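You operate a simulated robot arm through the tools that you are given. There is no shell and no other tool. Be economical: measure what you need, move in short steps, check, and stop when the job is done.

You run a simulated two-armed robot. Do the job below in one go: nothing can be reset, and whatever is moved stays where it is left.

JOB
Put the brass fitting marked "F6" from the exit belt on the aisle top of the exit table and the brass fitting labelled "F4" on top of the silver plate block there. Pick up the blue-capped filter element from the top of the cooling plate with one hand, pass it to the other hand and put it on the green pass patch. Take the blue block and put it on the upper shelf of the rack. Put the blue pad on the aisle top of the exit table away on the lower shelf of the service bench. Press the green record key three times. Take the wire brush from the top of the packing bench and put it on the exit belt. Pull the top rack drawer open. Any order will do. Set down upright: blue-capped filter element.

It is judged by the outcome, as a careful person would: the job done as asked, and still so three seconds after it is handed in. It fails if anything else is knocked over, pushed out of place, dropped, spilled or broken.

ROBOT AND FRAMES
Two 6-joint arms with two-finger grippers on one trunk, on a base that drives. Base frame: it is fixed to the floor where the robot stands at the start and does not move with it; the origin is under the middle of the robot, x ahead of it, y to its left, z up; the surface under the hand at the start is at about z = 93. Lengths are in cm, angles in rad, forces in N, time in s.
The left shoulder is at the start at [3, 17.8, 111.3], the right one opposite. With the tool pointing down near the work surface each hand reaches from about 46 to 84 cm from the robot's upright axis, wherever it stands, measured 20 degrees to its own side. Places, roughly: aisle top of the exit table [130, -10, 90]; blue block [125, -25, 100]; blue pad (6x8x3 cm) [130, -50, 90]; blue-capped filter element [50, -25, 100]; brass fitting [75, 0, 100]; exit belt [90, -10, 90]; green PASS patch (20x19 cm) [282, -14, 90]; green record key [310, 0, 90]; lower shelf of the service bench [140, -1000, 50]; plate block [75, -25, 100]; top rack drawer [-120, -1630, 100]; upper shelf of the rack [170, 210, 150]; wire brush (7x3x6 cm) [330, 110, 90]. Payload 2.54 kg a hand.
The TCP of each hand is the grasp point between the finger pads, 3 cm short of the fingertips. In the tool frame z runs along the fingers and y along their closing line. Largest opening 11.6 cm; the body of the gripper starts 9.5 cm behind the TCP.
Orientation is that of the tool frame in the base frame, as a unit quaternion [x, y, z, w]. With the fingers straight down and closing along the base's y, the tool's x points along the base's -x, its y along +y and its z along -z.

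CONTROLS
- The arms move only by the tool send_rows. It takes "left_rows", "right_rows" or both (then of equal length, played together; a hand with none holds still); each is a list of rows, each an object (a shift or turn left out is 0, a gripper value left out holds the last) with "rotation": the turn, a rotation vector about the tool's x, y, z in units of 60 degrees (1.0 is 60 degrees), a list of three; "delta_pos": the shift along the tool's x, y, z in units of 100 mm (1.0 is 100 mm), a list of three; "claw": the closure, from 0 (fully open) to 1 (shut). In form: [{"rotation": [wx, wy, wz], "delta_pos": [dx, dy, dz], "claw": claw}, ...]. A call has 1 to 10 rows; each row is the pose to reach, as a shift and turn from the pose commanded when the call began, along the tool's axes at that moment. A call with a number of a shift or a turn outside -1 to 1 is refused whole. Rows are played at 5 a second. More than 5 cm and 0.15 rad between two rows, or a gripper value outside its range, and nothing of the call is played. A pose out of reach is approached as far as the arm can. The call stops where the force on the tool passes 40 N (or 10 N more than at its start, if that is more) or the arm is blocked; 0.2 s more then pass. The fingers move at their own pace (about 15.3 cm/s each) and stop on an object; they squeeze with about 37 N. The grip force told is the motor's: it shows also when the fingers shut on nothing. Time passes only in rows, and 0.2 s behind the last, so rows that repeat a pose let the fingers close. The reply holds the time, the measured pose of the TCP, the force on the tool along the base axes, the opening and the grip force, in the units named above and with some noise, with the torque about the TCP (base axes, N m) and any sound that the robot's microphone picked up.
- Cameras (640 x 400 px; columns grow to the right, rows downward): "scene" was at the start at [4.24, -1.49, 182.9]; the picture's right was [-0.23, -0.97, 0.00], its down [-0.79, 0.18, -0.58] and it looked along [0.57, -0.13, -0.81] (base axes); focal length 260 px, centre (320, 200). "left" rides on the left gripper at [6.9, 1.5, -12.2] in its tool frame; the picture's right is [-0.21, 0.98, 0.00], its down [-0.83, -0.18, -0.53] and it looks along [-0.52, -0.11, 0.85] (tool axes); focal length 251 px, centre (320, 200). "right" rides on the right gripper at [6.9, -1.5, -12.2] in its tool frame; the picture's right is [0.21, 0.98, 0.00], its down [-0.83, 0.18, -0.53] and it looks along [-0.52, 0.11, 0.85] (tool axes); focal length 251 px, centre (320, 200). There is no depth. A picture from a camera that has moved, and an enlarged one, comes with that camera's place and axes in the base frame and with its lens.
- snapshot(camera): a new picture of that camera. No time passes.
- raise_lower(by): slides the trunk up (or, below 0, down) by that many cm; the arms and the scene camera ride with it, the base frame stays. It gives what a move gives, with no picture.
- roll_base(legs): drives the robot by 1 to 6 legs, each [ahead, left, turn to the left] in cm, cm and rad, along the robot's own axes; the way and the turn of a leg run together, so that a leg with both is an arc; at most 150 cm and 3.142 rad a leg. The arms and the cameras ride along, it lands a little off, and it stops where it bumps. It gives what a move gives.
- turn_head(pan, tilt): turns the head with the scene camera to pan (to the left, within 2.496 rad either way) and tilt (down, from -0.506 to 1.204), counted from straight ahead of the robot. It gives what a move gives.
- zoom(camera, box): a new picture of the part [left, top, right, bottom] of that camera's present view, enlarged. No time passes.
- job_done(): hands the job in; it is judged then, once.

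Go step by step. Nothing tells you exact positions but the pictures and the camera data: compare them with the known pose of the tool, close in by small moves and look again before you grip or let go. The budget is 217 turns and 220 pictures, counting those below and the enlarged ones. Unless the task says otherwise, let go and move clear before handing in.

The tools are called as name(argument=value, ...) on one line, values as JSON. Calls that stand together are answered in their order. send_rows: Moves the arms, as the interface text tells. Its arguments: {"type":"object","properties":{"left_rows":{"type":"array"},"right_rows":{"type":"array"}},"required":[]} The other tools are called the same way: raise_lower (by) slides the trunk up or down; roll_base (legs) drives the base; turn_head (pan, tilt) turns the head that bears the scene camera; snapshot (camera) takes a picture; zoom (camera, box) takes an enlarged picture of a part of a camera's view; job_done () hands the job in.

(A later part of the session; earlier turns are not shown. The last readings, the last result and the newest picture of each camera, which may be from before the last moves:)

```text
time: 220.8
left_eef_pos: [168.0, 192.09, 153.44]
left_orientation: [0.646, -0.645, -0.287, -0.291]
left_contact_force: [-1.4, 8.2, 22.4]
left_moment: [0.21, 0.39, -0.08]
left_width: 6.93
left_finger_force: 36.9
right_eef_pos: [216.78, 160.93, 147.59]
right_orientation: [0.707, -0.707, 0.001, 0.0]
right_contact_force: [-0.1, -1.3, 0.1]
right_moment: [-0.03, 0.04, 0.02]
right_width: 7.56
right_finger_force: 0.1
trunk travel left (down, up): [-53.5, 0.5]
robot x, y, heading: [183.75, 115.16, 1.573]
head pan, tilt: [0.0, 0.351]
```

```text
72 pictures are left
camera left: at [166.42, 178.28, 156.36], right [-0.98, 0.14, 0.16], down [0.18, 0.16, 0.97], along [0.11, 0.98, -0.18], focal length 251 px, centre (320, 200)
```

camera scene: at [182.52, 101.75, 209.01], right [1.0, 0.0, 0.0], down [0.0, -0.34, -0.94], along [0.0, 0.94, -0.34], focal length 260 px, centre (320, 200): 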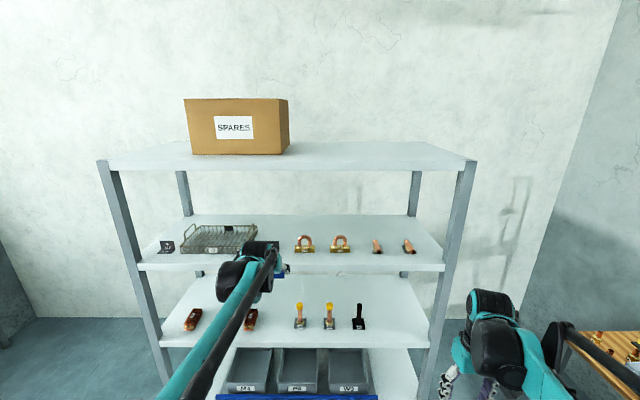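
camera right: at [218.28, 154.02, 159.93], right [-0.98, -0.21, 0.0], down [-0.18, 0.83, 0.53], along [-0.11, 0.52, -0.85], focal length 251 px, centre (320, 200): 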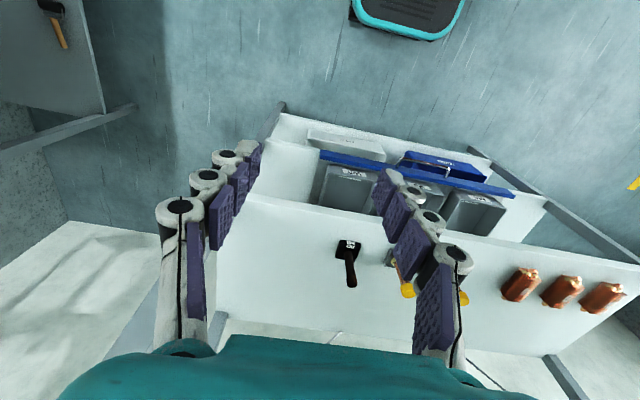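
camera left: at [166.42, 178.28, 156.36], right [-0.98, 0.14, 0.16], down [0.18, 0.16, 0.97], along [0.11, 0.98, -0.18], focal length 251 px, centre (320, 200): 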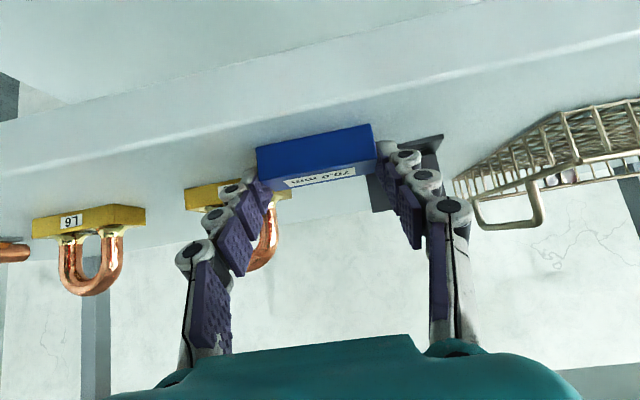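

Resting on the shelf with room around it. I ease off, open a little and withdraw along the tool axis.

send_rows(left_rows=[{"delta_pos": [-0.015, 0, -0.014]}, {"delta_pos": [-0.015, 0, -0.014], "claw": 0.3}, {"delta_pos": [-0.015, 0, -0.014], "claw": 0.25}, {"delta_pos": [-0.015, 0, -0.3]}, {"delta_pos": [-0.015, 0, -0.7]}, {"delta_pos": [0, 0, -1.0]}])

snapshot(camera="left")

zoom(camera="scene", box=[200, 200, 360, 320])

```text
time: 222.2
left_eef_pos: [168.1, 184.34, 159.95]
left_orientation: [0.648, -0.645, -0.285, -0.287]
left_contact_force: [0.4, -0.7, 0.4]
left_moment: [0.01, 0.0, 0.01]
left_width: 8.71
left_finger_force: 0.0
right_eef_pos: [216.77, 160.95, 147.64]
right_orientation: [-0.707, 0.707, -0.001, -0.001]
right_contact_force: [-0.3, 0.8, 1.0]
right_moment: [0.0, 0.02, -0.02]
right_width: 7.54
right_finger_force: 0.1
trunk travel left (down, up): [-53.5, 0.5]
robot x, y, heading: [184.12, 115.17, 1.57]
head pan, tilt: [0.0, 0.351]
```

```text
71 pictures are left
camera left: at [166.46, 170.69, 163.02], right [-0.98, 0.14, 0.15], down [0.18, 0.16, 0.97], along [0.11, 0.98, -0.18], focal length 251 px, centre (320, 200)
```

left: 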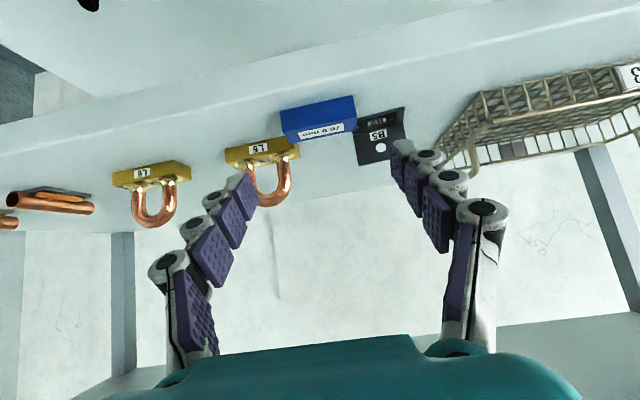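

```text
3.33 times, centred on (280, 260) of scene
camera zoom: at [184.33, 121.32, 209.01], right [1.0, 0.0, 0.0], down [0.0, -0.34, -0.94], along [0.0, 0.94, -0.34], focal length 867 px, centre (453, 0)
```

zoom: 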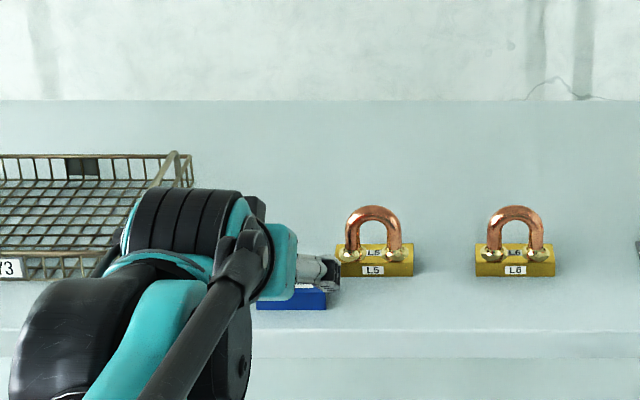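

The block is on the upper shelf. Next is the pad: I back off, lower the trunk, draw the left hand in upright, and tilt the right hand ready.

roll_base(legs=[[-27, 0, 0]])

send_rows(left_rows=[{"delta_pos": [0.11, 0, -0.12], "rotation": [0, 0.13, 0]}, {"delta_pos": [0.22, 0, -0.24], "rotation": [0, 0.26, 0]}, {"delta_pos": [0.33, 0, -0.36], "rotation": [0, 0.39, 0]}, {"delta_pos": [0.44, 0, -0.48], "rotation": [0, 0.52, 0]}, {"delta_pos": [0.55, 0, -0.6], "rotation": [0, 0.65, 0]}, {"delta_pos": [0.68, 0, -0.73], "rotation": [0, 0.8, 0]}], right_rows=[{"delta_pos": [-0.3, 0.1, 0], "rotation": [0, -0.13, 0]}, {"delta_pos": [-0.6, 0.2, 0], "rotation": [0, -0.26, 0]}, {"delta_pos": [-0.8, 0.3, 0], "rotation": [0, -0.39, 0]}, {"delta_pos": [-1, 0.4, 0], "rotation": [0, -0.52, 0]}, {"delta_pos": [-1, 0.6, 0], "rotation": [0, -0.65, 0]}, {"delta_pos": [-1, 0.8, 0], "rotation": [0, -0.78, 0]}])

raise_lower(by=-21)

send_rows(left_rows=[{"delta_pos": [0.3, 0, 0]}, {"delta_pos": [0.6, 0, 0]}, {"delta_pos": [0.9, 0, 0]}], right_rows=[{"delta_pos": [-0.3, 0.2, 0.3]}, {"delta_pos": [-0.5, 0.4, 0.5]}, {"delta_pos": [-0.68, 0.6, 0.73]}])

turn_head(pan=0, tilt=0.8)

snapshot(camera="scene")

```text
time: 224.1
left_eef_pos: [168.02, 157.6, 159.92]
left_orientation: [0.649, -0.645, -0.285, -0.286]
left_contact_force: [-0.1, -0.1, 0.1]
left_moment: [-0.03, 0.02, 0.01]
left_width: 8.67
left_finger_force: 0.0
right_eef_pos: [216.78, 134.16, 147.52]
right_orientation: [0.707, -0.707, 0.001, 0.002]
right_contact_force: [0.6, 0.9, -0.1]
right_moment: [-0.02, 0.01, -0.01]
right_width: 7.54
right_finger_force: 0.1
trunk travel left (down, up): [-53.5, 0.5]
robot x, y, heading: [183.97, 87.87, 1.572]
head pan, tilt: [0.0, 0.351]
```

```text
refused: row 6 steps farther than a row can; nothing moved
```

```text
time: 226.3
left_eef_pos: [167.92, 157.4, 138.9]
left_orientation: [0.649, -0.644, -0.285, -0.287]
left_contact_force: [0.0, 0.6, 0.1]
left_moment: [0.0, 0.01, 0.02]
left_width: 8.69
left_finger_force: 0.0
right_eef_pos: [216.66, 133.95, 126.55]
right_orientation: [0.708, -0.706, 0.0, 0.0]
right_contact_force: [0.6, 0.0, 0.2]
right_moment: [0.03, -0.01, 0.03]
right_width: 7.52
right_finger_force: 0.0
trunk travel left (down, up): [-32.5, 21.5]
robot x, y, heading: [184.2, 88.01, 1.573]
head pan, tilt: [0.0, 0.351]
```

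```text
time: 227.2
left_eef_pos: [167.99, 151.42, 132.2]
left_orientation: [0.648, -0.645, -0.285, -0.287]
left_contact_force: [-0.4, 0.1, -0.8]
left_moment: [-0.02, -0.01, -0.01]
left_width: 8.68
left_finger_force: 0.0
right_eef_pos: [210.67, 140.92, 119.2]
right_orientation: [0.708, -0.706, 0.001, 0.001]
right_contact_force: [-0.8, 0.2, -0.1]
right_moment: [-0.02, -0.04, 0.0]
right_width: 7.55
right_finger_force: 0.1
trunk travel left (down, up): [-32.5, 21.5]
robot x, y, heading: [183.92, 87.89, 1.579]
head pan, tilt: [0.0, 0.351]
```

```text
time: 228.1
left_eef_pos: [168.05, 151.43, 132.24]
left_orientation: [0.648, -0.645, -0.286, -0.288]
left_contact_force: [0.0, -0.8, 0.5]
left_moment: [-0.01, 0.0, 0.0]
left_width: 8.69
left_finger_force: 0.0
right_eef_pos: [210.67, 140.7, 119.26]
right_orientation: [0.708, -0.706, 0.002, 0.001]
right_contact_force: [-0.5, 0.7, -0.1]
right_moment: [-0.01, -0.01, -0.01]
right_width: 7.57
right_finger_force: 0.0
trunk travel left (down, up): [-32.5, 21.5]
robot x, y, heading: [183.95, 87.93, 1.57]
head pan, tilt: [0.0, 0.799]
```

```text
69 pictures are left
camera scene: at [184.32, 93.16, 184.05], right [1.0, 0.0, 0.0], down [0.0, -0.72, -0.7], along [0.0, 0.7, -0.72], focal length 260 px, centre (320, 200)
```

scene: 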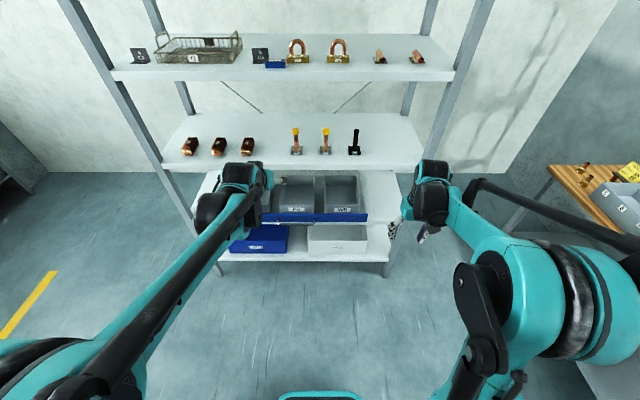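

send_rows(left_rows=[{"delta_pos": [0.11, 0, -0.12], "rotation": [0, 0.13, 0]}, {"delta_pos": [0.22, 0, -0.24], "rotation": [0, 0.26, 0]}, {"delta_pos": [0.33, 0, -0.36], "rotation": [0, 0.39, 0]}, {"delta_pos": [0.44, 0, -0.48], "rotation": [0, 0.52, 0]}, {"delta_pos": [0.55, 0, -0.6], "rotation": [0, 0.65, 0]}, {"delta_pos": [0.68, 0, -0.73], "rotation": [0, 0.78, 0]}], right_rows=[{"delta_pos": [-0.3, 0.1, 0], "rotation": [0, -0.13, 0]}, {"delta_pos": [-0.6, 0.2, 0], "rotation": [0, -0.26, 0]}, {"delta_pos": [-0.8, 0.3, 0], "rotation": [0, -0.39, 0]}, {"delta_pos": [-1, 0.4, 0], "rotation": [0, -0.52, 0]}, {"delta_pos": [-1, 0.6, 0], "rotation": [0, -0.65, 0]}, {"delta_pos": [-1, 0.8, 0], "rotation": [0, -0.78, 0], "claw": 0.15}])

send_rows(left_rows=[{"delta_pos": [0.1, 0, 0]}, {"delta_pos": [0.3, 0, 0]}])

roll_base(legs=[[0, -34, 0], [-138, 0, 0], [0, 0, 1.571]])

snapshot(camera="scene")

snapshot(camera="right")

```text
time: 229.4
left_eef_pos: [168.01, 141.43, 131.98]
left_orientation: [0.709, -0.706, -0.003, -0.006]
left_contact_force: [0.5, -0.5, 0.1]
left_moment: [0.0, -0.02, 0.01]
left_width: 8.7
left_finger_force: 0.0
right_eef_pos: [202.6, 150.87, 119.28]
right_orientation: [0.65, -0.648, -0.281, -0.28]
right_contact_force: [0.3, 0.1, -0.5]
right_moment: [0.01, 0.04, -0.01]
right_width: 9.83
right_finger_force: 0.1
trunk travel left (down, up): [-32.5, 21.5]
robot x, y, heading: [184.22, 87.67, 1.571]
head pan, tilt: [0.0, 0.799]
```

```text
time: 230.1
left_eef_pos: [167.92, 138.28, 132.11]
left_orientation: [0.708, -0.706, -0.004, -0.008]
left_contact_force: [0.1, -0.1, 0.2]
left_moment: [0.04, -0.02, 0.0]
left_width: 8.7
left_finger_force: 0.1
right_eef_pos: [202.73, 150.66, 119.28]
right_orientation: [0.65, -0.649, -0.28, -0.28]
right_contact_force: [-0.2, -0.8, 0.7]
right_moment: [0.01, 0.02, 0.01]
right_width: 9.86
right_finger_force: 0.1
trunk travel left (down, up): [-32.5, 21.5]
robot x, y, heading: [183.87, 87.96, 1.574]
head pan, tilt: [0.0, 0.799]
```

```text
time: 242.6
left_eef_pos: [166.97, -65.53, 132.03]
left_orientation: [1.0, -0.002, -0.009, -0.003]
left_contact_force: [0.6, 0.2, 0.5]
left_moment: [0.0, -0.01, -0.03]
left_width: 8.71
left_finger_force: 0.2
right_eef_pos: [154.95, -30.61, 119.14]
right_orientation: [0.918, -0.003, -0.397, -0.001]
right_contact_force: [-0.1, 0.5, 0.0]
right_moment: [0.0, 0.01, 0.02]
right_width: 9.86
right_finger_force: 0.1
trunk travel left (down, up): [-32.5, 21.5]
robot x, y, heading: [217.49, -49.66, 3.141]
head pan, tilt: [0.0, 0.799]
```

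```text
68 pictures are left
camera scene: at [212.58, -49.43, 184.04], right [0.01, 1.0, 0.0], down [0.72, -0.01, -0.7], along [-0.7, 0.0, -0.72], focal length 260 px, centre (320, 200)
```

scene: 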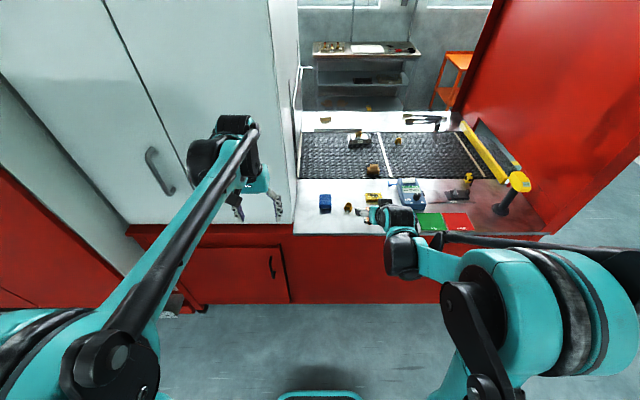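

```text
67 pictures are left
camera right: at [168.48, -29.16, 122.64], right [0.14, -0.98, -0.16], down [-0.18, -0.18, 0.97], along [-0.97, -0.11, -0.2], focal length 251 px, centre (320, 200)
```

right: 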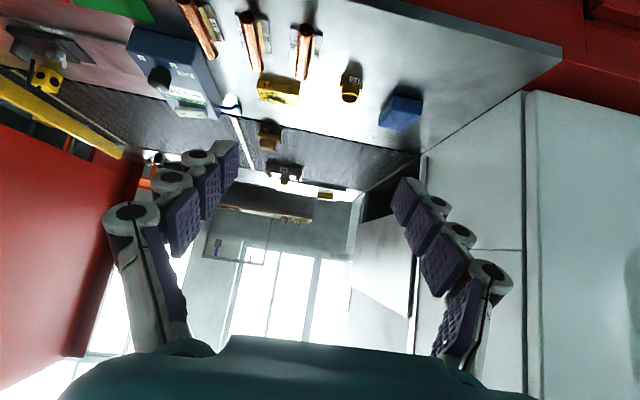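

zoom(camera="scene", box=[290, 170, 390, 245])

```text
5.33 times, centred on (340, 208) of scene
camera zoom: at [212.58, -49.43, 184.04], right [0.01, 1.0, 0.0], down [0.72, -0.01, -0.7], along [-0.7, 0.0, -0.72], focal length 1388 px, centre (213, 160)
```

zoom: 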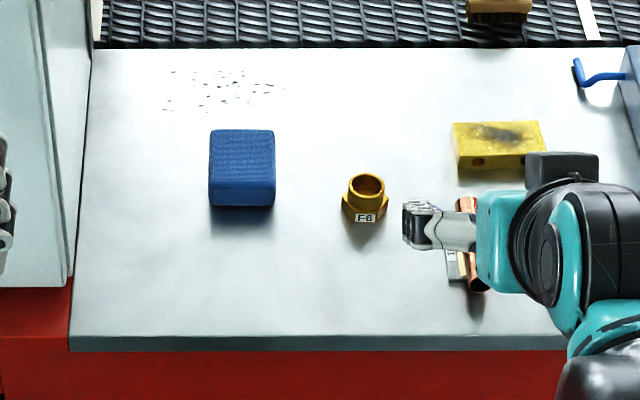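

roll_base(legs=[[12.5, 0, 0]])

send_rows(right_rows=[{"delta_pos": [0, 0.4, 0]}, {"delta_pos": [0, 0.8, 0]}, {"delta_pos": [0, 1.0, 0.2]}, {"delta_pos": [0, 1.0, 0.5]}])

send_rows(right_rows=[{"delta_pos": [0.2, 0.3, 0.25]}, {"delta_pos": [0.4, 0.63, 0.5]}, {"delta_pos": [0.6, 0.63, 0.9]}])

snapshot(camera="right")

snapshot(camera="scene")

```text
time: 243.8
left_eef_pos: [154.43, -65.36, 131.91]
left_orientation: [1.0, -0.003, -0.009, -0.002]
left_contact_force: [-0.2, -0.1, -0.6]
left_moment: [-0.02, -0.03, 0.05]
left_width: 8.71
left_finger_force: 0.0
right_eef_pos: [142.37, -30.52, 119.3]
right_orientation: [0.918, -0.002, -0.397, -0.001]
right_contact_force: [-0.3, -0.5, 0.2]
right_moment: [0.01, 0.0, 0.01]
right_width: 9.87
right_finger_force: 0.2
trunk travel left (down, up): [-32.5, 21.5]
robot x, y, heading: [205.04, -49.36, 3.136]
head pan, tilt: [0.0, 0.799]
```

```text
time: 244.8
left_eef_pos: [154.29, -65.34, 131.91]
left_orientation: [1.0, -0.002, -0.008, -0.002]
left_contact_force: [-1.0, 0.4, -0.6]
left_moment: [0.04, -0.05, -0.03]
left_width: 8.69
left_finger_force: 0.0
right_eef_pos: [138.6, -40.59, 115.7]
right_orientation: [0.919, -0.004, -0.395, -0.002]
right_contact_force: [0.6, 0.2, 0.5]
right_moment: [-0.01, -0.01, 0.02]
right_width: 9.87
right_finger_force: 0.1
trunk travel left (down, up): [-32.5, 21.5]
robot x, y, heading: [205.3, -49.4, 3.133]
head pan, tilt: [0.0, 0.799]
```

```text
time: 245.6
left_eef_pos: [154.23, -65.29, 132.05]
left_orientation: [1.0, -0.003, -0.007, -0.002]
left_contact_force: [-0.6, -0.1, 0.4]
left_moment: [-0.04, -0.03, -0.02]
left_width: 8.7
left_finger_force: 0.2
right_eef_pos: [136.15, -46.76, 105.22]
right_orientation: [0.919, -0.004, -0.395, -0.002]
right_contact_force: [0.1, 1.2, -0.3]
right_moment: [-0.02, 0.03, 0.0]
right_width: 9.87
right_finger_force: 0.1
trunk travel left (down, up): [-32.5, 21.5]
robot x, y, heading: [205.06, -48.92, 3.135]
head pan, tilt: [0.0, 0.799]
```

```text
65 pictures are left
camera right: at [149.67, -45.35, 108.61], right [0.14, -0.98, -0.16], down [-0.18, -0.18, 0.97], along [-0.97, -0.11, -0.2], focal length 251 px, centre (320, 200)
```

right: 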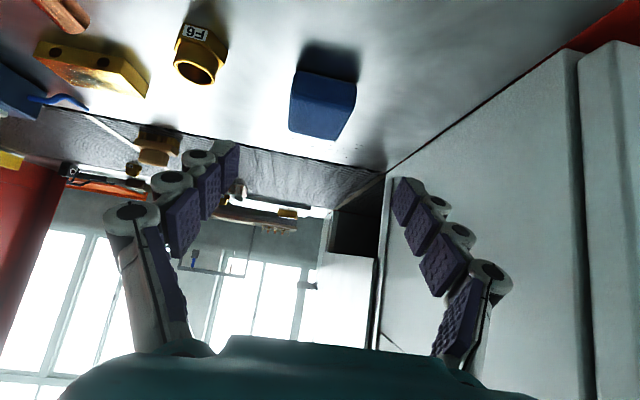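

```text
64 pictures are left
camera scene: at [199.83, -49.25, 184.03], right [0.01, 1.0, 0.0], down [0.72, 0.0, -0.7], along [-0.7, 0.0, -0.72], focal length 260 px, centre (320, 200)
```

scene: 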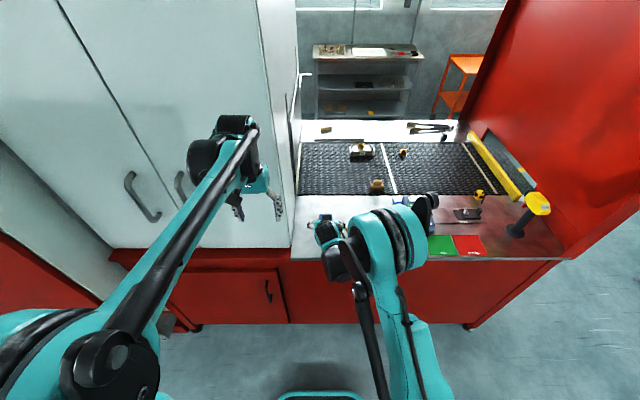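

send_rows(right_rows=[{"delta_pos": [0.01, 0, 0.4]}, {"delta_pos": [0.02, 0, 0.75]}, {"delta_pos": [0.02, 0, 0.9]}])

snapshot(camera="right")

```text
time: 246.4
left_eef_pos: [154.49, -65.29, 132.06]
left_orientation: [1.0, -0.002, -0.009, -0.003]
left_contact_force: [-0.1, 0.0, 0.2]
left_moment: [-0.03, -0.01, -0.01]
left_width: 8.7
left_finger_force: 0.0
right_eef_pos: [129.8, -46.71, 98.95]
right_orientation: [0.919, -0.003, -0.395, -0.001]
right_contact_force: [-0.5, -0.6, -0.4]
right_moment: [-0.02, 0.01, -0.01]
right_width: 9.87
right_finger_force: 0.0
trunk travel left (down, up): [-32.5, 21.5]
robot x, y, heading: [204.98, -49.47, 3.134]
head pan, tilt: [0.0, 0.799]
```

```text
63 pictures are left
camera right: at [143.38, -45.32, 102.36], right [0.14, -0.98, -0.16], down [-0.18, -0.18, 0.97], along [-0.97, -0.11, -0.2], focal length 251 px, centre (320, 200)
```

right: 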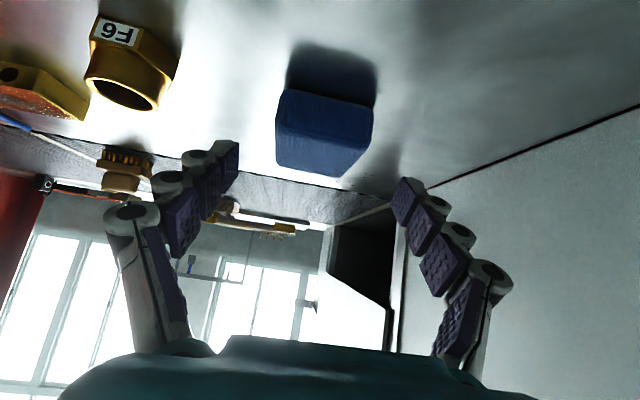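

send_rows(right_rows=[{"delta_pos": [0, 0.02, 0.2]}, {"delta_pos": [0, 0.02, 0.37]}, {"delta_pos": [0, 0.02, 0.37], "claw": 0.6}, {"delta_pos": [0, 0.02, 0.37], "claw": 1}, {"delta_pos": [0, 0.02, 0.37], "claw": 1}])

send_rows(right_rows=[{"delta_pos": [-0.15, 0, -0.14]}, {"delta_pos": [-0.4, 0, -0.38]}, {"delta_pos": [-0.73, 0, -0.68]}])

snapshot(camera="right")

```text
time: 247.6
left_eef_pos: [154.36, -65.43, 131.97]
left_orientation: [1.0, -0.002, -0.009, -0.002]
left_contact_force: [-0.3, -0.3, -0.6]
left_moment: [0.0, 0.02, -0.01]
left_width: 8.67
left_finger_force: 0.0
right_eef_pos: [127.11, -47.0, 96.53]
right_orientation: [0.918, -0.002, -0.396, -0.001]
right_contact_force: [0.0, -0.7, 0.0]
right_moment: [-0.05, 0.06, -0.01]
right_width: 5.87
right_finger_force: 37.0
trunk travel left (down, up): [-32.5, 21.5]
robot x, y, heading: [205.15, -49.54, 3.13]
head pan, tilt: [0.0, 0.799]
```

```text
time: 248.4
left_eef_pos: [154.44, -65.25, 132.09]
left_orientation: [1.0, -0.002, -0.009, -0.003]
left_contact_force: [0.6, 0.5, 0.0]
left_moment: [0.01, 0.01, 0.0]
left_width: 8.72
left_finger_force: 0.1
right_eef_pos: [127.1, -46.91, 106.5]
right_orientation: [0.918, -0.003, -0.396, -0.002]
right_contact_force: [0.1, 0.2, 0.0]
right_moment: [-0.01, -0.02, -0.01]
right_width: 5.85
right_finger_force: 37.3
trunk travel left (down, up): [-32.5, 21.5]
robot x, y, heading: [205.19, -49.49, 3.138]
head pan, tilt: [0.0, 0.799]
```

```text
62 pictures are left
camera right: at [140.72, -45.49, 109.87], right [0.14, -0.98, -0.16], down [-0.18, -0.18, 0.97], along [-0.97, -0.11, -0.2], focal length 251 px, centre (320, 200)
```

right: 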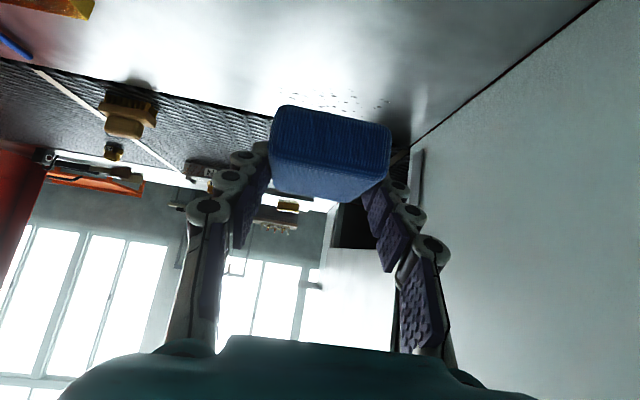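

The pad is held. I draw back, turn down the aisle and drive toward the service bench in stages.

send_rows(right_rows=[{"delta_pos": [0.03, 0, -0.33]}, {"delta_pos": [0.07, 0, -0.66]}, {"delta_pos": [0.11, 0, -0.99]}])

roll_base(legs=[[-12, 0, 0], [0, 0, 1.571]])

turn_head(pan=0, tilt=0.3)

snapshot(camera="scene")

```text
time: 249.2
left_eef_pos: [154.58, -65.18, 132.09]
left_orientation: [1.0, -0.002, -0.009, -0.003]
left_contact_force: [0.3, -0.5, -0.1]
left_moment: [0.03, 0.05, -0.01]
left_width: 8.68
left_finger_force: 0.0
right_eef_pos: [135.24, -46.9, 112.35]
right_orientation: [0.919, -0.002, -0.395, -0.001]
right_contact_force: [0.4, 1.1, -0.7]
right_moment: [-0.01, -0.01, -0.04]
right_width: 5.87
right_finger_force: 37.1
trunk travel left (down, up): [-32.5, 21.5]
robot x, y, heading: [204.91, -48.97, 3.133]
head pan, tilt: [0.0, 0.799]
```

```text
time: 254.3
left_eef_pos: [232.55, -100.36, 132.11]
left_orientation: [0.712, 0.703, -0.008, 0.004]
left_contact_force: [-0.2, -0.1, -0.1]
left_moment: [0.0, 0.02, -0.03]
left_width: 8.71
left_finger_force: 0.0
right_eef_pos: [213.86, -119.6, 112.27]
right_orientation: [0.654, 0.645, -0.282, 0.278]
right_contact_force: [0.2, -0.8, 0.6]
right_moment: [-0.03, 0.01, -0.01]
right_width: 5.86
right_finger_force: 37.6
trunk travel left (down, up): [-32.5, 21.5]
robot x, y, heading: [217.38, -49.66, -1.583]
head pan, tilt: [0.0, 0.799]
```

```text
time: 255.2
left_eef_pos: [232.46, -100.39, 131.99]
left_orientation: [0.711, 0.703, -0.008, 0.003]
left_contact_force: [0.6, 0.3, 0.3]
left_moment: [0.0, 0.02, 0.01]
left_width: 8.72
left_finger_force: 0.1
right_eef_pos: [213.94, -119.64, 112.25]
right_orientation: [0.654, 0.644, -0.282, 0.278]
right_contact_force: [0.3, 0.1, -0.5]
right_moment: [0.05, -0.02, 0.01]
right_width: 5.85
right_finger_force: 37.1
trunk travel left (down, up): [-32.5, 21.5]
robot x, y, heading: [217.24, -49.53, -1.585]
head pan, tilt: [0.0, 0.3]
```

```text
61 pictures are left
camera scene: at [217.14, -55.82, 188.47], right [-1.0, 0.01, 0.0], down [0.0, 0.3, -0.95], along [-0.01, -0.95, -0.3], focal length 260 px, centre (320, 200)
```

scene: 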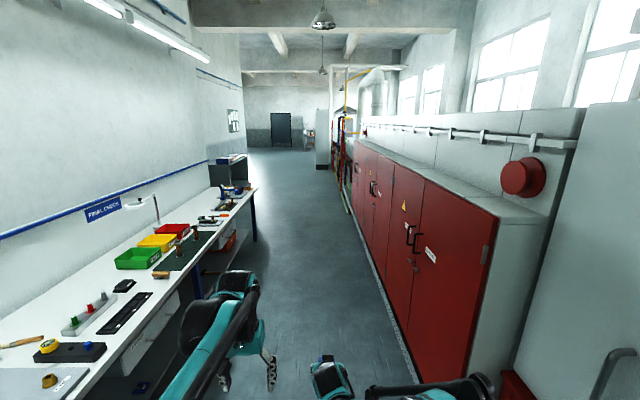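

roll_base(legs=[[150, 0, 0.014], [150, 0, 0], [150, 0, 0], [150, 0, 0]])

snapshot(camera="scene")

```text
time: 283.7
left_eef_pos: [233.12, -698.65, 132.06]
left_orientation: [0.704, 0.71, -0.008, 0.004]
left_contact_force: [-0.3, -0.8, -0.1]
left_moment: [0.0, -0.03, 0.0]
left_width: 8.69
left_finger_force: 0.1
right_eef_pos: [214.89, -718.45, 112.32]
right_orientation: [0.648, 0.651, -0.279, 0.28]
right_contact_force: [0.1, 0.2, 0.0]
right_moment: [0.01, -0.01, 0.03]
right_width: 5.84
right_finger_force: 36.5
trunk travel left (down, up): [-32.5, 21.5]
robot x, y, heading: [216.68, -648.16, -1.567]
head pan, tilt: [0.0, 0.3]
```

```text
60 pictures are left
camera scene: at [216.93, -654.47, 188.48], right [-1.0, 0.0, 0.0], down [0.0, 0.3, -0.96], along [0.0, -0.96, -0.3], focal length 260 px, centre (320, 200)
```

scene: 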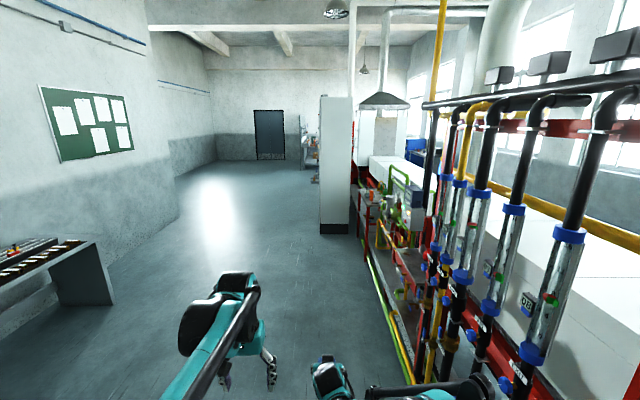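

roll_base(legs=[[150, 0, -0.004], [140, 0, 0]])

turn_head(pan=-1.0, tilt=0.6)

snapshot(camera="scene")

```text
time: 297.7
left_eef_pos: [234.0, -988.96, 132.08]
left_orientation: [0.706, 0.708, -0.007, 0.004]
left_contact_force: [-0.3, -0.8, 0.3]
left_moment: [0.01, -0.02, 0.01]
left_width: 8.71
left_finger_force: 0.0
right_eef_pos: [215.67, -1008.46, 112.28]
right_orientation: [0.65, 0.649, -0.28, 0.28]
right_contact_force: [0.1, -0.4, 0.3]
right_moment: [-0.02, 0.02, -0.01]
right_width: 5.85
right_finger_force: 36.6
trunk travel left (down, up): [-32.5, 21.5]
robot x, y, heading: [217.91, -938.38, -1.57]
head pan, tilt: [0.0, 0.3]
```

```text
time: 299.0
left_eef_pos: [233.93, -988.98, 132.0]
left_orientation: [0.706, 0.708, -0.007, 0.004]
left_contact_force: [-0.2, 0.8, -0.6]
left_moment: [0.02, 0.03, -0.02]
left_width: 8.69
left_finger_force: 0.1
right_eef_pos: [215.69, -1008.57, 112.26]
right_orientation: [0.649, 0.65, -0.279, 0.28]
right_contact_force: [-0.4, -0.1, 0.0]
right_moment: [0.0, 0.01, 0.02]
right_width: 5.85
right_finger_force: 36.8
trunk travel left (down, up): [-32.5, 21.5]
robot x, y, heading: [217.7, -938.39, -1.57]
head pan, tilt: [-1.0, 0.6]
```

```text
59 pictures are left
camera scene: at [210.57, -940.11, 185.73], right [-0.54, 0.84, 0.0], down [0.48, 0.31, -0.83], along [-0.69, -0.45, -0.56], focal length 260 px, centre (320, 200)
```

scene: 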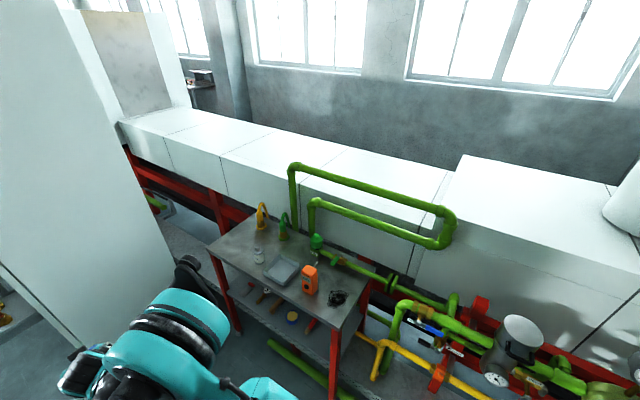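

The service bench is at the right (front edge x≈158, y −962…−1044). I come square to it and look at its lower shelf.

roll_base(legs=[[0, 24, 0], [62, 0, 0], [0, 0, -1.571]])

raise_lower(by=-16)

turn_head(pan=0, tilt=0.75)

snapshot(camera="scene")

snapshot(camera="right")

```text
time: 305.0
left_eef_pos: [245.98, -1053.04, 132.09]
left_orientation: [0.786, 0.618, -0.007, 0.002]
left_contact_force: [0.7, -0.8, 0.4]
left_moment: [-0.01, 0.0, -0.02]
left_width: 8.71
left_finger_force: 0.0
right_eef_pos: [224.67, -1067.9, 112.38]
right_orientation: [0.718, 0.57, -0.306, 0.255]
right_contact_force: [2.7, 0.1, 0.8]
right_moment: [-0.01, -0.01, 0.0]
right_width: 5.85
right_finger_force: 36.8
trunk travel left (down, up): [-32.5, 21.5]
robot x, y, heading: [242.03, -999.9, -1.814]
head pan, tilt: [-1.0, 0.6]
stopped in leg 3: the force on the tool passed its limit at 81 N (the readings are from after the stop); the commanded pose is now the measured one
```

```text
time: 306.2
left_eef_pos: [245.8, -1052.77, 121.44]
left_orientation: [0.786, 0.619, -0.007, 0.004]
left_contact_force: [0.2, -0.5, 0.3]
left_moment: [0.03, -0.05, -0.03]
left_width: 8.7
left_finger_force: 0.1
right_eef_pos: [224.77, -1068.08, 102.28]
right_orientation: [0.716, 0.568, -0.31, 0.261]
right_contact_force: [2.7, 8.3, 23.1]
right_moment: [0.15, -0.65, 0.13]
right_width: 6.05
right_finger_force: 36.9
trunk travel left (down, up): [-21.9, 32.1]
robot x, y, heading: [242.16, -999.87, -1.808]
head pan, tilt: [-1.0, 0.6]
stopped: the force on the tool passed its limit at 62 N (the readings are from after the stop); the commanded pose is now the measured one
```

```text
time: 307.4
left_eef_pos: [245.89, -1052.81, 121.57]
left_orientation: [0.786, 0.618, -0.009, 0.004]
left_contact_force: [-0.3, -0.5, 0.1]
left_moment: [-0.01, 0.0, 0.02]
left_width: 8.7
left_finger_force: 0.2
right_eef_pos: [224.76, -1068.04, 102.41]
right_orientation: [0.716, 0.569, -0.31, 0.26]
right_contact_force: [2.1, 1.9, 23.0]
right_moment: [-0.11, -0.42, -0.13]
right_width: 6.02
right_finger_force: 37.0
trunk travel left (down, up): [-21.9, 32.1]
robot x, y, heading: [241.88, -999.89, -1.813]
head pan, tilt: [0.0, 0.75]
```

```text
58 pictures are left
camera scene: at [241.13, -1004.84, 173.86], right [-0.97, 0.24, 0.0], down [0.16, 0.66, -0.73], along [-0.17, -0.71, -0.68], focal length 260 px, centre (320, 200)
```

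scene: 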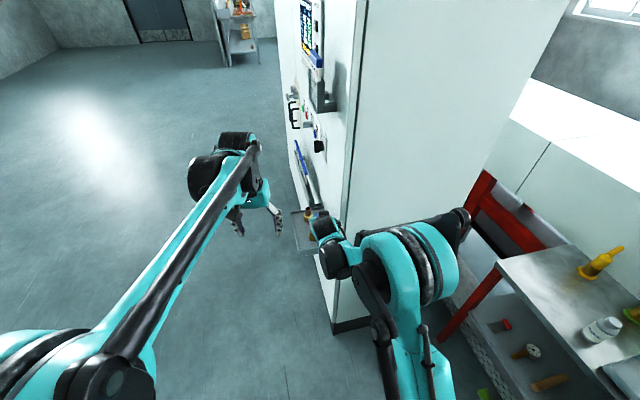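

```text
57 pictures are left
camera right: at [226.21, -1054.33, 105.47], right [0.99, -0.07, -0.14], down [0.12, -0.19, 0.97], along [-0.1, -0.98, -0.18], focal length 251 px, centre (320, 200)
```

right: 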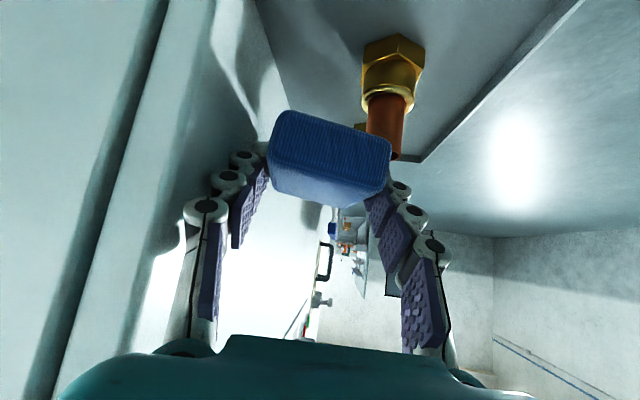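

My hand brushed the tall cabinet's corner and a small ledge on it. I raise straight up first, then back away and look.

raise_lower(by=11)

snapshot(camera="right")

roll_base(legs=[[0, 0, 0.15], [-45, 0, 0]])

snapshot(camera="scene")

snapshot(camera="right")

```text
time: 308.9
left_eef_pos: [245.88, -1053.03, 132.39]
left_orientation: [0.786, 0.618, -0.008, 0.003]
left_contact_force: [-0.1, -0.5, 0.9]
left_moment: [0.03, -0.01, 0.02]
left_width: 8.71
left_finger_force: 0.1
right_eef_pos: [224.84, -1068.09, 113.13]
right_orientation: [0.716, 0.569, -0.309, 0.26]
right_contact_force: [3.2, -0.7, 2.4]
right_moment: [0.02, 0.14, 0.0]
right_width: 5.98
right_finger_force: 36.9
trunk travel left (down, up): [-32.9, 21.1]
robot x, y, heading: [242.4, -1000.12, -1.811]
head pan, tilt: [0.0, 0.75]
```

```text
56 pictures are left
camera right: at [226.19, -1054.48, 116.36], right [0.99, -0.07, -0.14], down [0.12, -0.19, 0.97], along [-0.1, -0.98, -0.18], focal length 251 px, centre (320, 200)
```

right: 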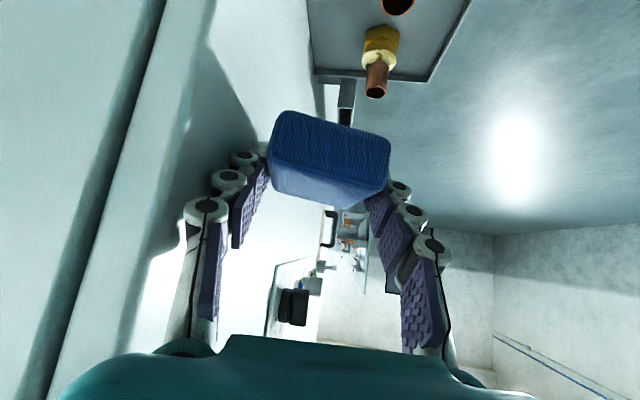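

```text
time: 312.2
left_eef_pos: [257.84, -1006.84, 132.43]
left_orientation: [0.736, 0.677, -0.008, 0.004]
left_contact_force: [0.0, 0.4, 0.4]
left_moment: [-0.03, -0.02, -0.01]
left_width: 8.68
left_finger_force: 0.0
right_eef_pos: [239.29, -1025.0, 113.19]
right_orientation: [0.671, 0.622, -0.288, 0.282]
right_contact_force: [-0.5, 0.0, -1.1]
right_moment: [0.02, -0.04, -0.01]
right_width: 5.91
right_finger_force: 37.3
trunk travel left (down, up): [-32.9, 21.1]
robot x, y, heading: [246.05, -955.17, -1.657]
head pan, tilt: [0.0, 0.75]
```

```text
55 pictures are left
camera scene: at [245.78, -960.23, 184.84], right [-1.0, 0.09, 0.0], down [0.06, 0.68, -0.73], along [-0.06, -0.73, -0.68], focal length 260 px, centre (320, 200)
```

scene: 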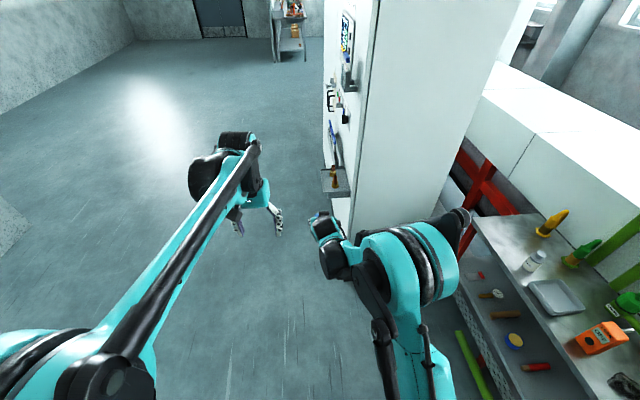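

```text
54 pictures are left
camera right: at [238.53, -1011.27, 116.34], right [0.99, 0.08, -0.14], down [0.15, -0.17, 0.97], along [0.05, -0.98, -0.18], focal length 251 px, centre (320, 200)
```

right: 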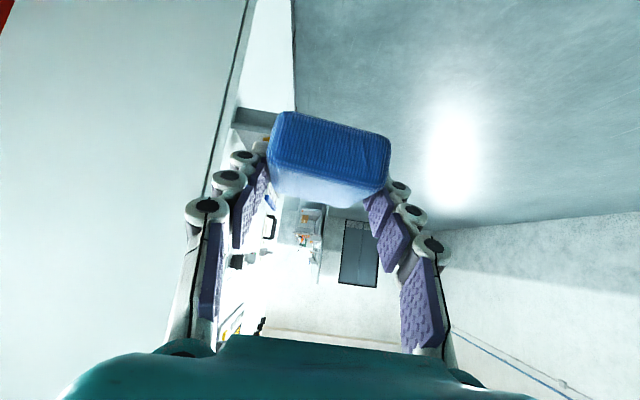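

The ledge's items still stand and the pad is secure. I turn here instead, well clear, then slide along to the bench.

roll_base(legs=[[0, 0, -1.485], [0, 38, 0]])

snapshot(camera="scene")

snapshot(camera="right")

```text
time: 318.3
left_eef_pos: [195.39, -1008.92, 132.49]
left_orientation: [1.0, -0.001, -0.008, -0.003]
left_contact_force: [-0.3, 0.4, 0.7]
left_moment: [0.01, 0.01, -0.01]
left_width: 8.7
left_finger_force: 0.0
right_eef_pos: [175.72, -991.74, 113.29]
right_orientation: [0.915, 0.003, -0.403, 0.012]
right_contact_force: [-0.8, -0.5, -0.8]
right_moment: [0.05, 0.02, 0.01]
right_width: 5.84
right_finger_force: 36.9
trunk travel left (down, up): [-32.9, 21.1]
robot x, y, heading: [246.09, -992.67, 3.139]
head pan, tilt: [0.0, 0.75]
```

```text
53 pictures are left
camera scene: at [240.79, -992.76, 184.84], right [0.0, 1.0, 0.0], down [0.68, 0.0, -0.73], along [-0.73, 0.0, -0.68], focal length 260 px, centre (320, 200)
```

scene: 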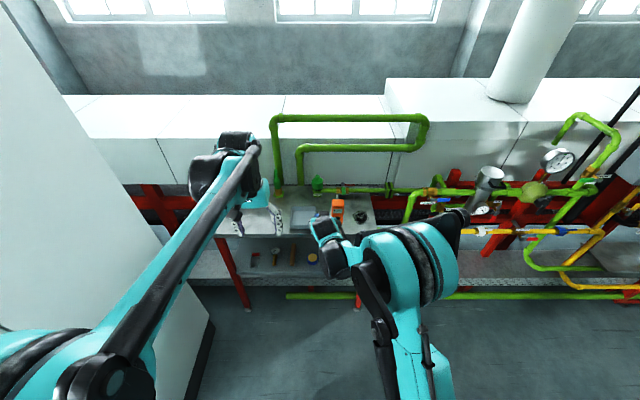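

```text
52 pictures are left
camera right: at [189.37, -989.99, 116.33], right [0.16, -0.98, -0.14], down [-0.16, -0.17, 0.97], along [-0.97, -0.13, -0.18], focal length 251 px, centre (320, 200)
```

right: 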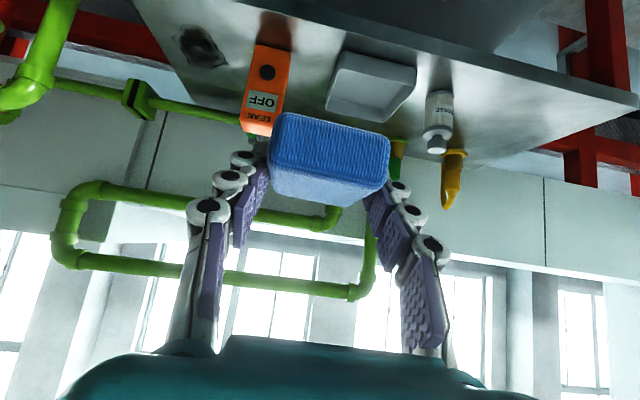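

zoom(camera="scene", box=[200, 190, 400, 310])

```text
3.20 times, centred on (300, 250) of scene
camera zoom: at [240.79, -992.76, 184.84], right [0.0, 1.0, 0.0], down [0.68, 0.0, -0.73], along [-0.73, 0.0, -0.68], focal length 833 px, centre (384, 40)
```

zoom: 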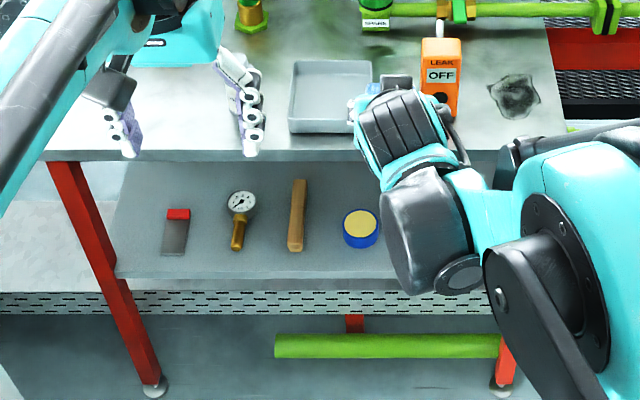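

raise_lower(by=-32)

snapshot(camera="right")

snapshot(camera="scene")

```text
time: 321.4
left_eef_pos: [195.5, -1008.78, 100.41]
left_orientation: [1.0, -0.001, -0.007, -0.002]
left_contact_force: [0.0, -0.6, 0.0]
left_moment: [-0.04, 0.03, 0.03]
left_width: 8.68
left_finger_force: 0.0
right_eef_pos: [175.69, -991.69, 81.11]
right_orientation: [0.915, 0.003, -0.403, 0.013]
right_contact_force: [-0.1, 0.7, 0.7]
right_moment: [0.02, 0.0, 0.02]
right_width: 5.85
right_finger_force: 37.5
trunk travel left (down, up): [-0.9, 53.1]
robot x, y, heading: [246.24, -993.01, 3.141]
head pan, tilt: [0.0, 0.75]
```

```text
50 pictures are left
camera right: at [189.38, -989.95, 84.35], right [0.16, -0.98, -0.14], down [-0.16, -0.16, 0.97], along [-0.97, -0.13, -0.18], focal length 251 px, centre (320, 200)
```

right: 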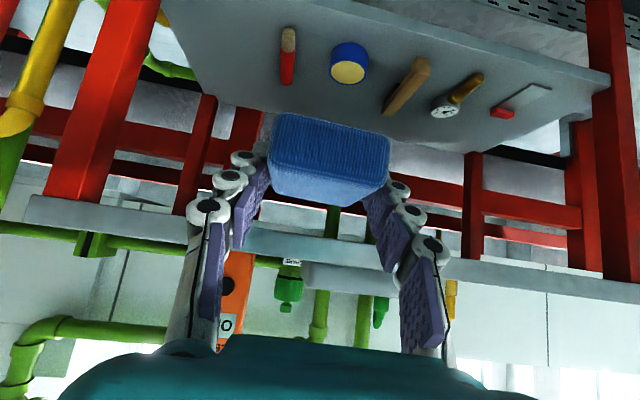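

```text
49 pictures are left
camera scene: at [240.8, -992.69, 152.85], right [0.0, 1.0, 0.0], down [0.68, 0.0, -0.73], along [-0.73, 0.0, -0.68], focal length 260 px, centre (320, 200)
```

scene: 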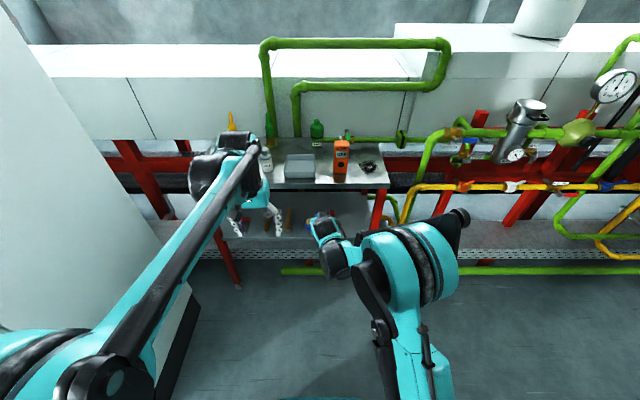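

The lower shelf has free space at its right end, about y=−974. I slide over, lower the hand in front of the shelf, and check.

roll_base(legs=[[0, -17, 0]])

send_rows(right_rows=[{"delta_pos": [0.29, 0, 0.27]}, {"delta_pos": [0.58, 0, 0.54]}, {"delta_pos": [0.876, 0, 0.82]}])

send_rows(right_rows=[{"delta_pos": [0.29, 0, 0.27]}, {"delta_pos": [0.58, 0, 0.54]}, {"delta_pos": [0.8, 0, 0.75]}])

snapshot(camera="right")

zoom(camera="scene", box=[200, 160, 440, 310])

```text
time: 322.9
left_eef_pos: [195.45, -991.8, 100.34]
left_orientation: [1.0, -0.001, -0.008, -0.002]
left_contact_force: [0.0, 1.0, 1.2]
left_moment: [-0.05, 0.02, 0.01]
left_width: 8.72
left_finger_force: 0.0
right_eef_pos: [175.76, -974.64, 81.16]
right_orientation: [0.916, 0.002, -0.402, 0.013]
right_contact_force: [0.8, 1.2, 0.7]
right_moment: [0.01, -0.01, 0.03]
right_width: 5.86
right_finger_force: 36.9
trunk travel left (down, up): [-0.9, 53.1]
robot x, y, heading: [246.12, -975.92, 3.14]
head pan, tilt: [0.0, 0.75]
```

```text
time: 323.7
left_eef_pos: [195.29, -991.82, 100.37]
left_orientation: [1.0, 0.0, -0.008, -0.002]
left_contact_force: [-1.7, -0.6, 0.5]
left_moment: [0.01, -0.01, 0.02]
left_width: 8.69
left_finger_force: 0.0
right_eef_pos: [175.61, -975.16, 69.13]
right_orientation: [0.915, 0.004, -0.404, 0.014]
right_contact_force: [0.1, -0.2, -0.5]
right_moment: [-0.03, 0.02, 0.05]
right_width: 5.84
right_finger_force: 37.2
trunk travel left (down, up): [-0.9, 53.1]
robot x, y, heading: [245.82, -975.83, 3.136]
head pan, tilt: [0.0, 0.75]
```

```text
time: 324.5
left_eef_pos: [195.37, -991.93, 100.42]
left_orientation: [1.0, -0.001, -0.007, -0.003]
left_contact_force: [-0.7, -0.3, 0.8]
left_moment: [0.05, -0.02, 0.02]
left_width: 8.72
left_finger_force: 0.1
right_eef_pos: [175.52, -975.27, 58.21]
right_orientation: [0.915, 0.003, -0.402, 0.012]
right_contact_force: [0.4, 1.0, -0.8]
right_moment: [0.0, 0.04, -0.02]
right_width: 5.86
right_finger_force: 36.9
trunk travel left (down, up): [-0.9, 53.1]
robot x, y, heading: [245.75, -975.96, 3.131]
head pan, tilt: [0.0, 0.75]
```

```text
48 pictures are left
camera right: at [189.08, -973.5, 61.42], right [0.16, -0.98, -0.14], down [-0.16, -0.16, 0.97], along [-0.97, -0.13, -0.18], focal length 251 px, centre (320, 200)
```

right: 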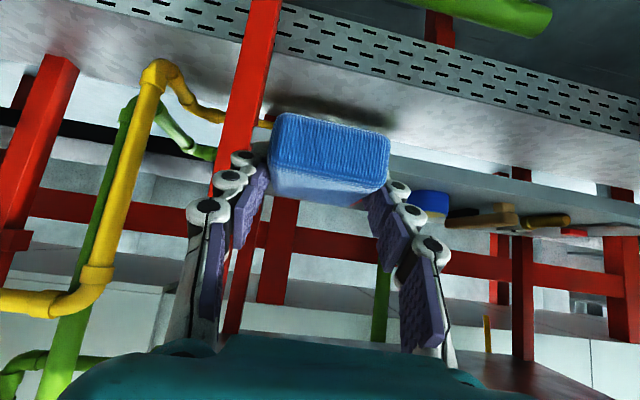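

```text
2.67 times, centred on (320, 235) of scene
camera zoom: at [240.81, -975.79, 152.84], right [0.0, 1.0, 0.0], down [0.68, 0.0, -0.73], along [-0.73, 0.0, -0.68], focal length 694 px, centre (320, 107)
```

zoom: 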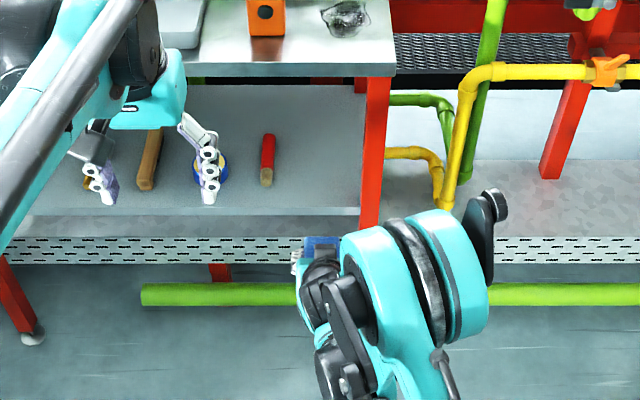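

send_rows(right_rows=[{"delta_pos": [0, 0.27, 0]}, {"delta_pos": [0, 0.27, 0]}])

roll_base(legs=[[16, 0, 0.008]])

snapshot(camera="right")

zoom(camera="scene", box=[200, 160, 440, 310])

```text
time: 325.1
left_eef_pos: [195.54, -991.84, 100.51]
left_orientation: [1.0, -0.001, -0.007, -0.002]
left_contact_force: [0.0, -0.3, -0.4]
left_moment: [0.01, 0.02, -0.01]
left_width: 8.73
left_finger_force: 0.0
right_eef_pos: [175.54, -978.0, 58.29]
right_orientation: [0.915, 0.002, -0.403, 0.011]
right_contact_force: [-0.4, 0.0, -0.4]
right_moment: [0.04, 0.01, 0.0]
right_width: 5.85
right_finger_force: 37.0
trunk travel left (down, up): [-0.9, 53.1]
robot x, y, heading: [246.14, -975.75, 3.136]
head pan, tilt: [0.0, 0.75]
```

```text
time: 326.5
left_eef_pos: [179.45, -992.27, 100.28]
left_orientation: [1.0, 0.004, -0.007, -0.003]
left_contact_force: [-1.7, 0.6, 0.4]
left_moment: [0.01, -0.02, 0.03]
left_width: 8.71
left_finger_force: 0.1
right_eef_pos: [159.38, -978.56, 58.16]
right_orientation: [0.915, 0.006, -0.403, 0.014]
right_contact_force: [-0.4, 0.2, -0.9]
right_moment: [0.02, 0.02, 0.0]
right_width: 5.83
right_finger_force: 36.4
trunk travel left (down, up): [-0.9, 53.1]
robot x, y, heading: [229.56, -976.12, -3.137]
head pan, tilt: [0.0, 0.75]
```

```text
46 pictures are left
camera right: at [173.1, -976.65, 61.4], right [0.17, -0.98, -0.14], down [-0.16, -0.17, 0.97], along [-0.97, -0.14, -0.18], focal length 251 px, centre (320, 200)
```

right: 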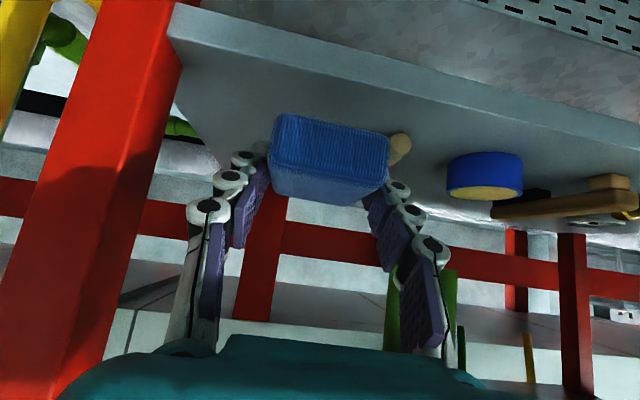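

```text
2.67 times, centred on (320, 235) of scene
camera zoom: at [224.69, -975.84, 152.83], right [0.0, 1.0, 0.0], down [0.68, 0.0, -0.73], along [-0.73, 0.0, -0.68], focal length 694 px, centre (320, 107)
```

zoom: 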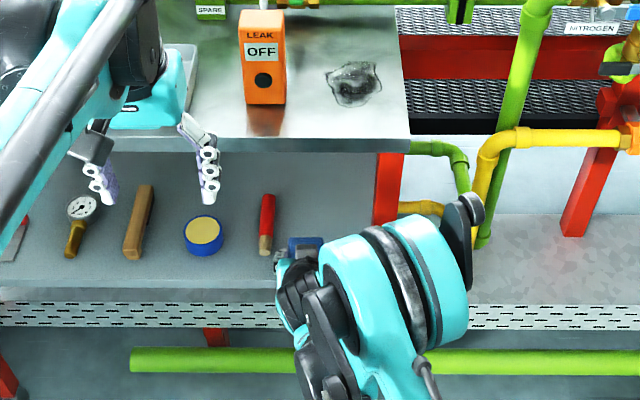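

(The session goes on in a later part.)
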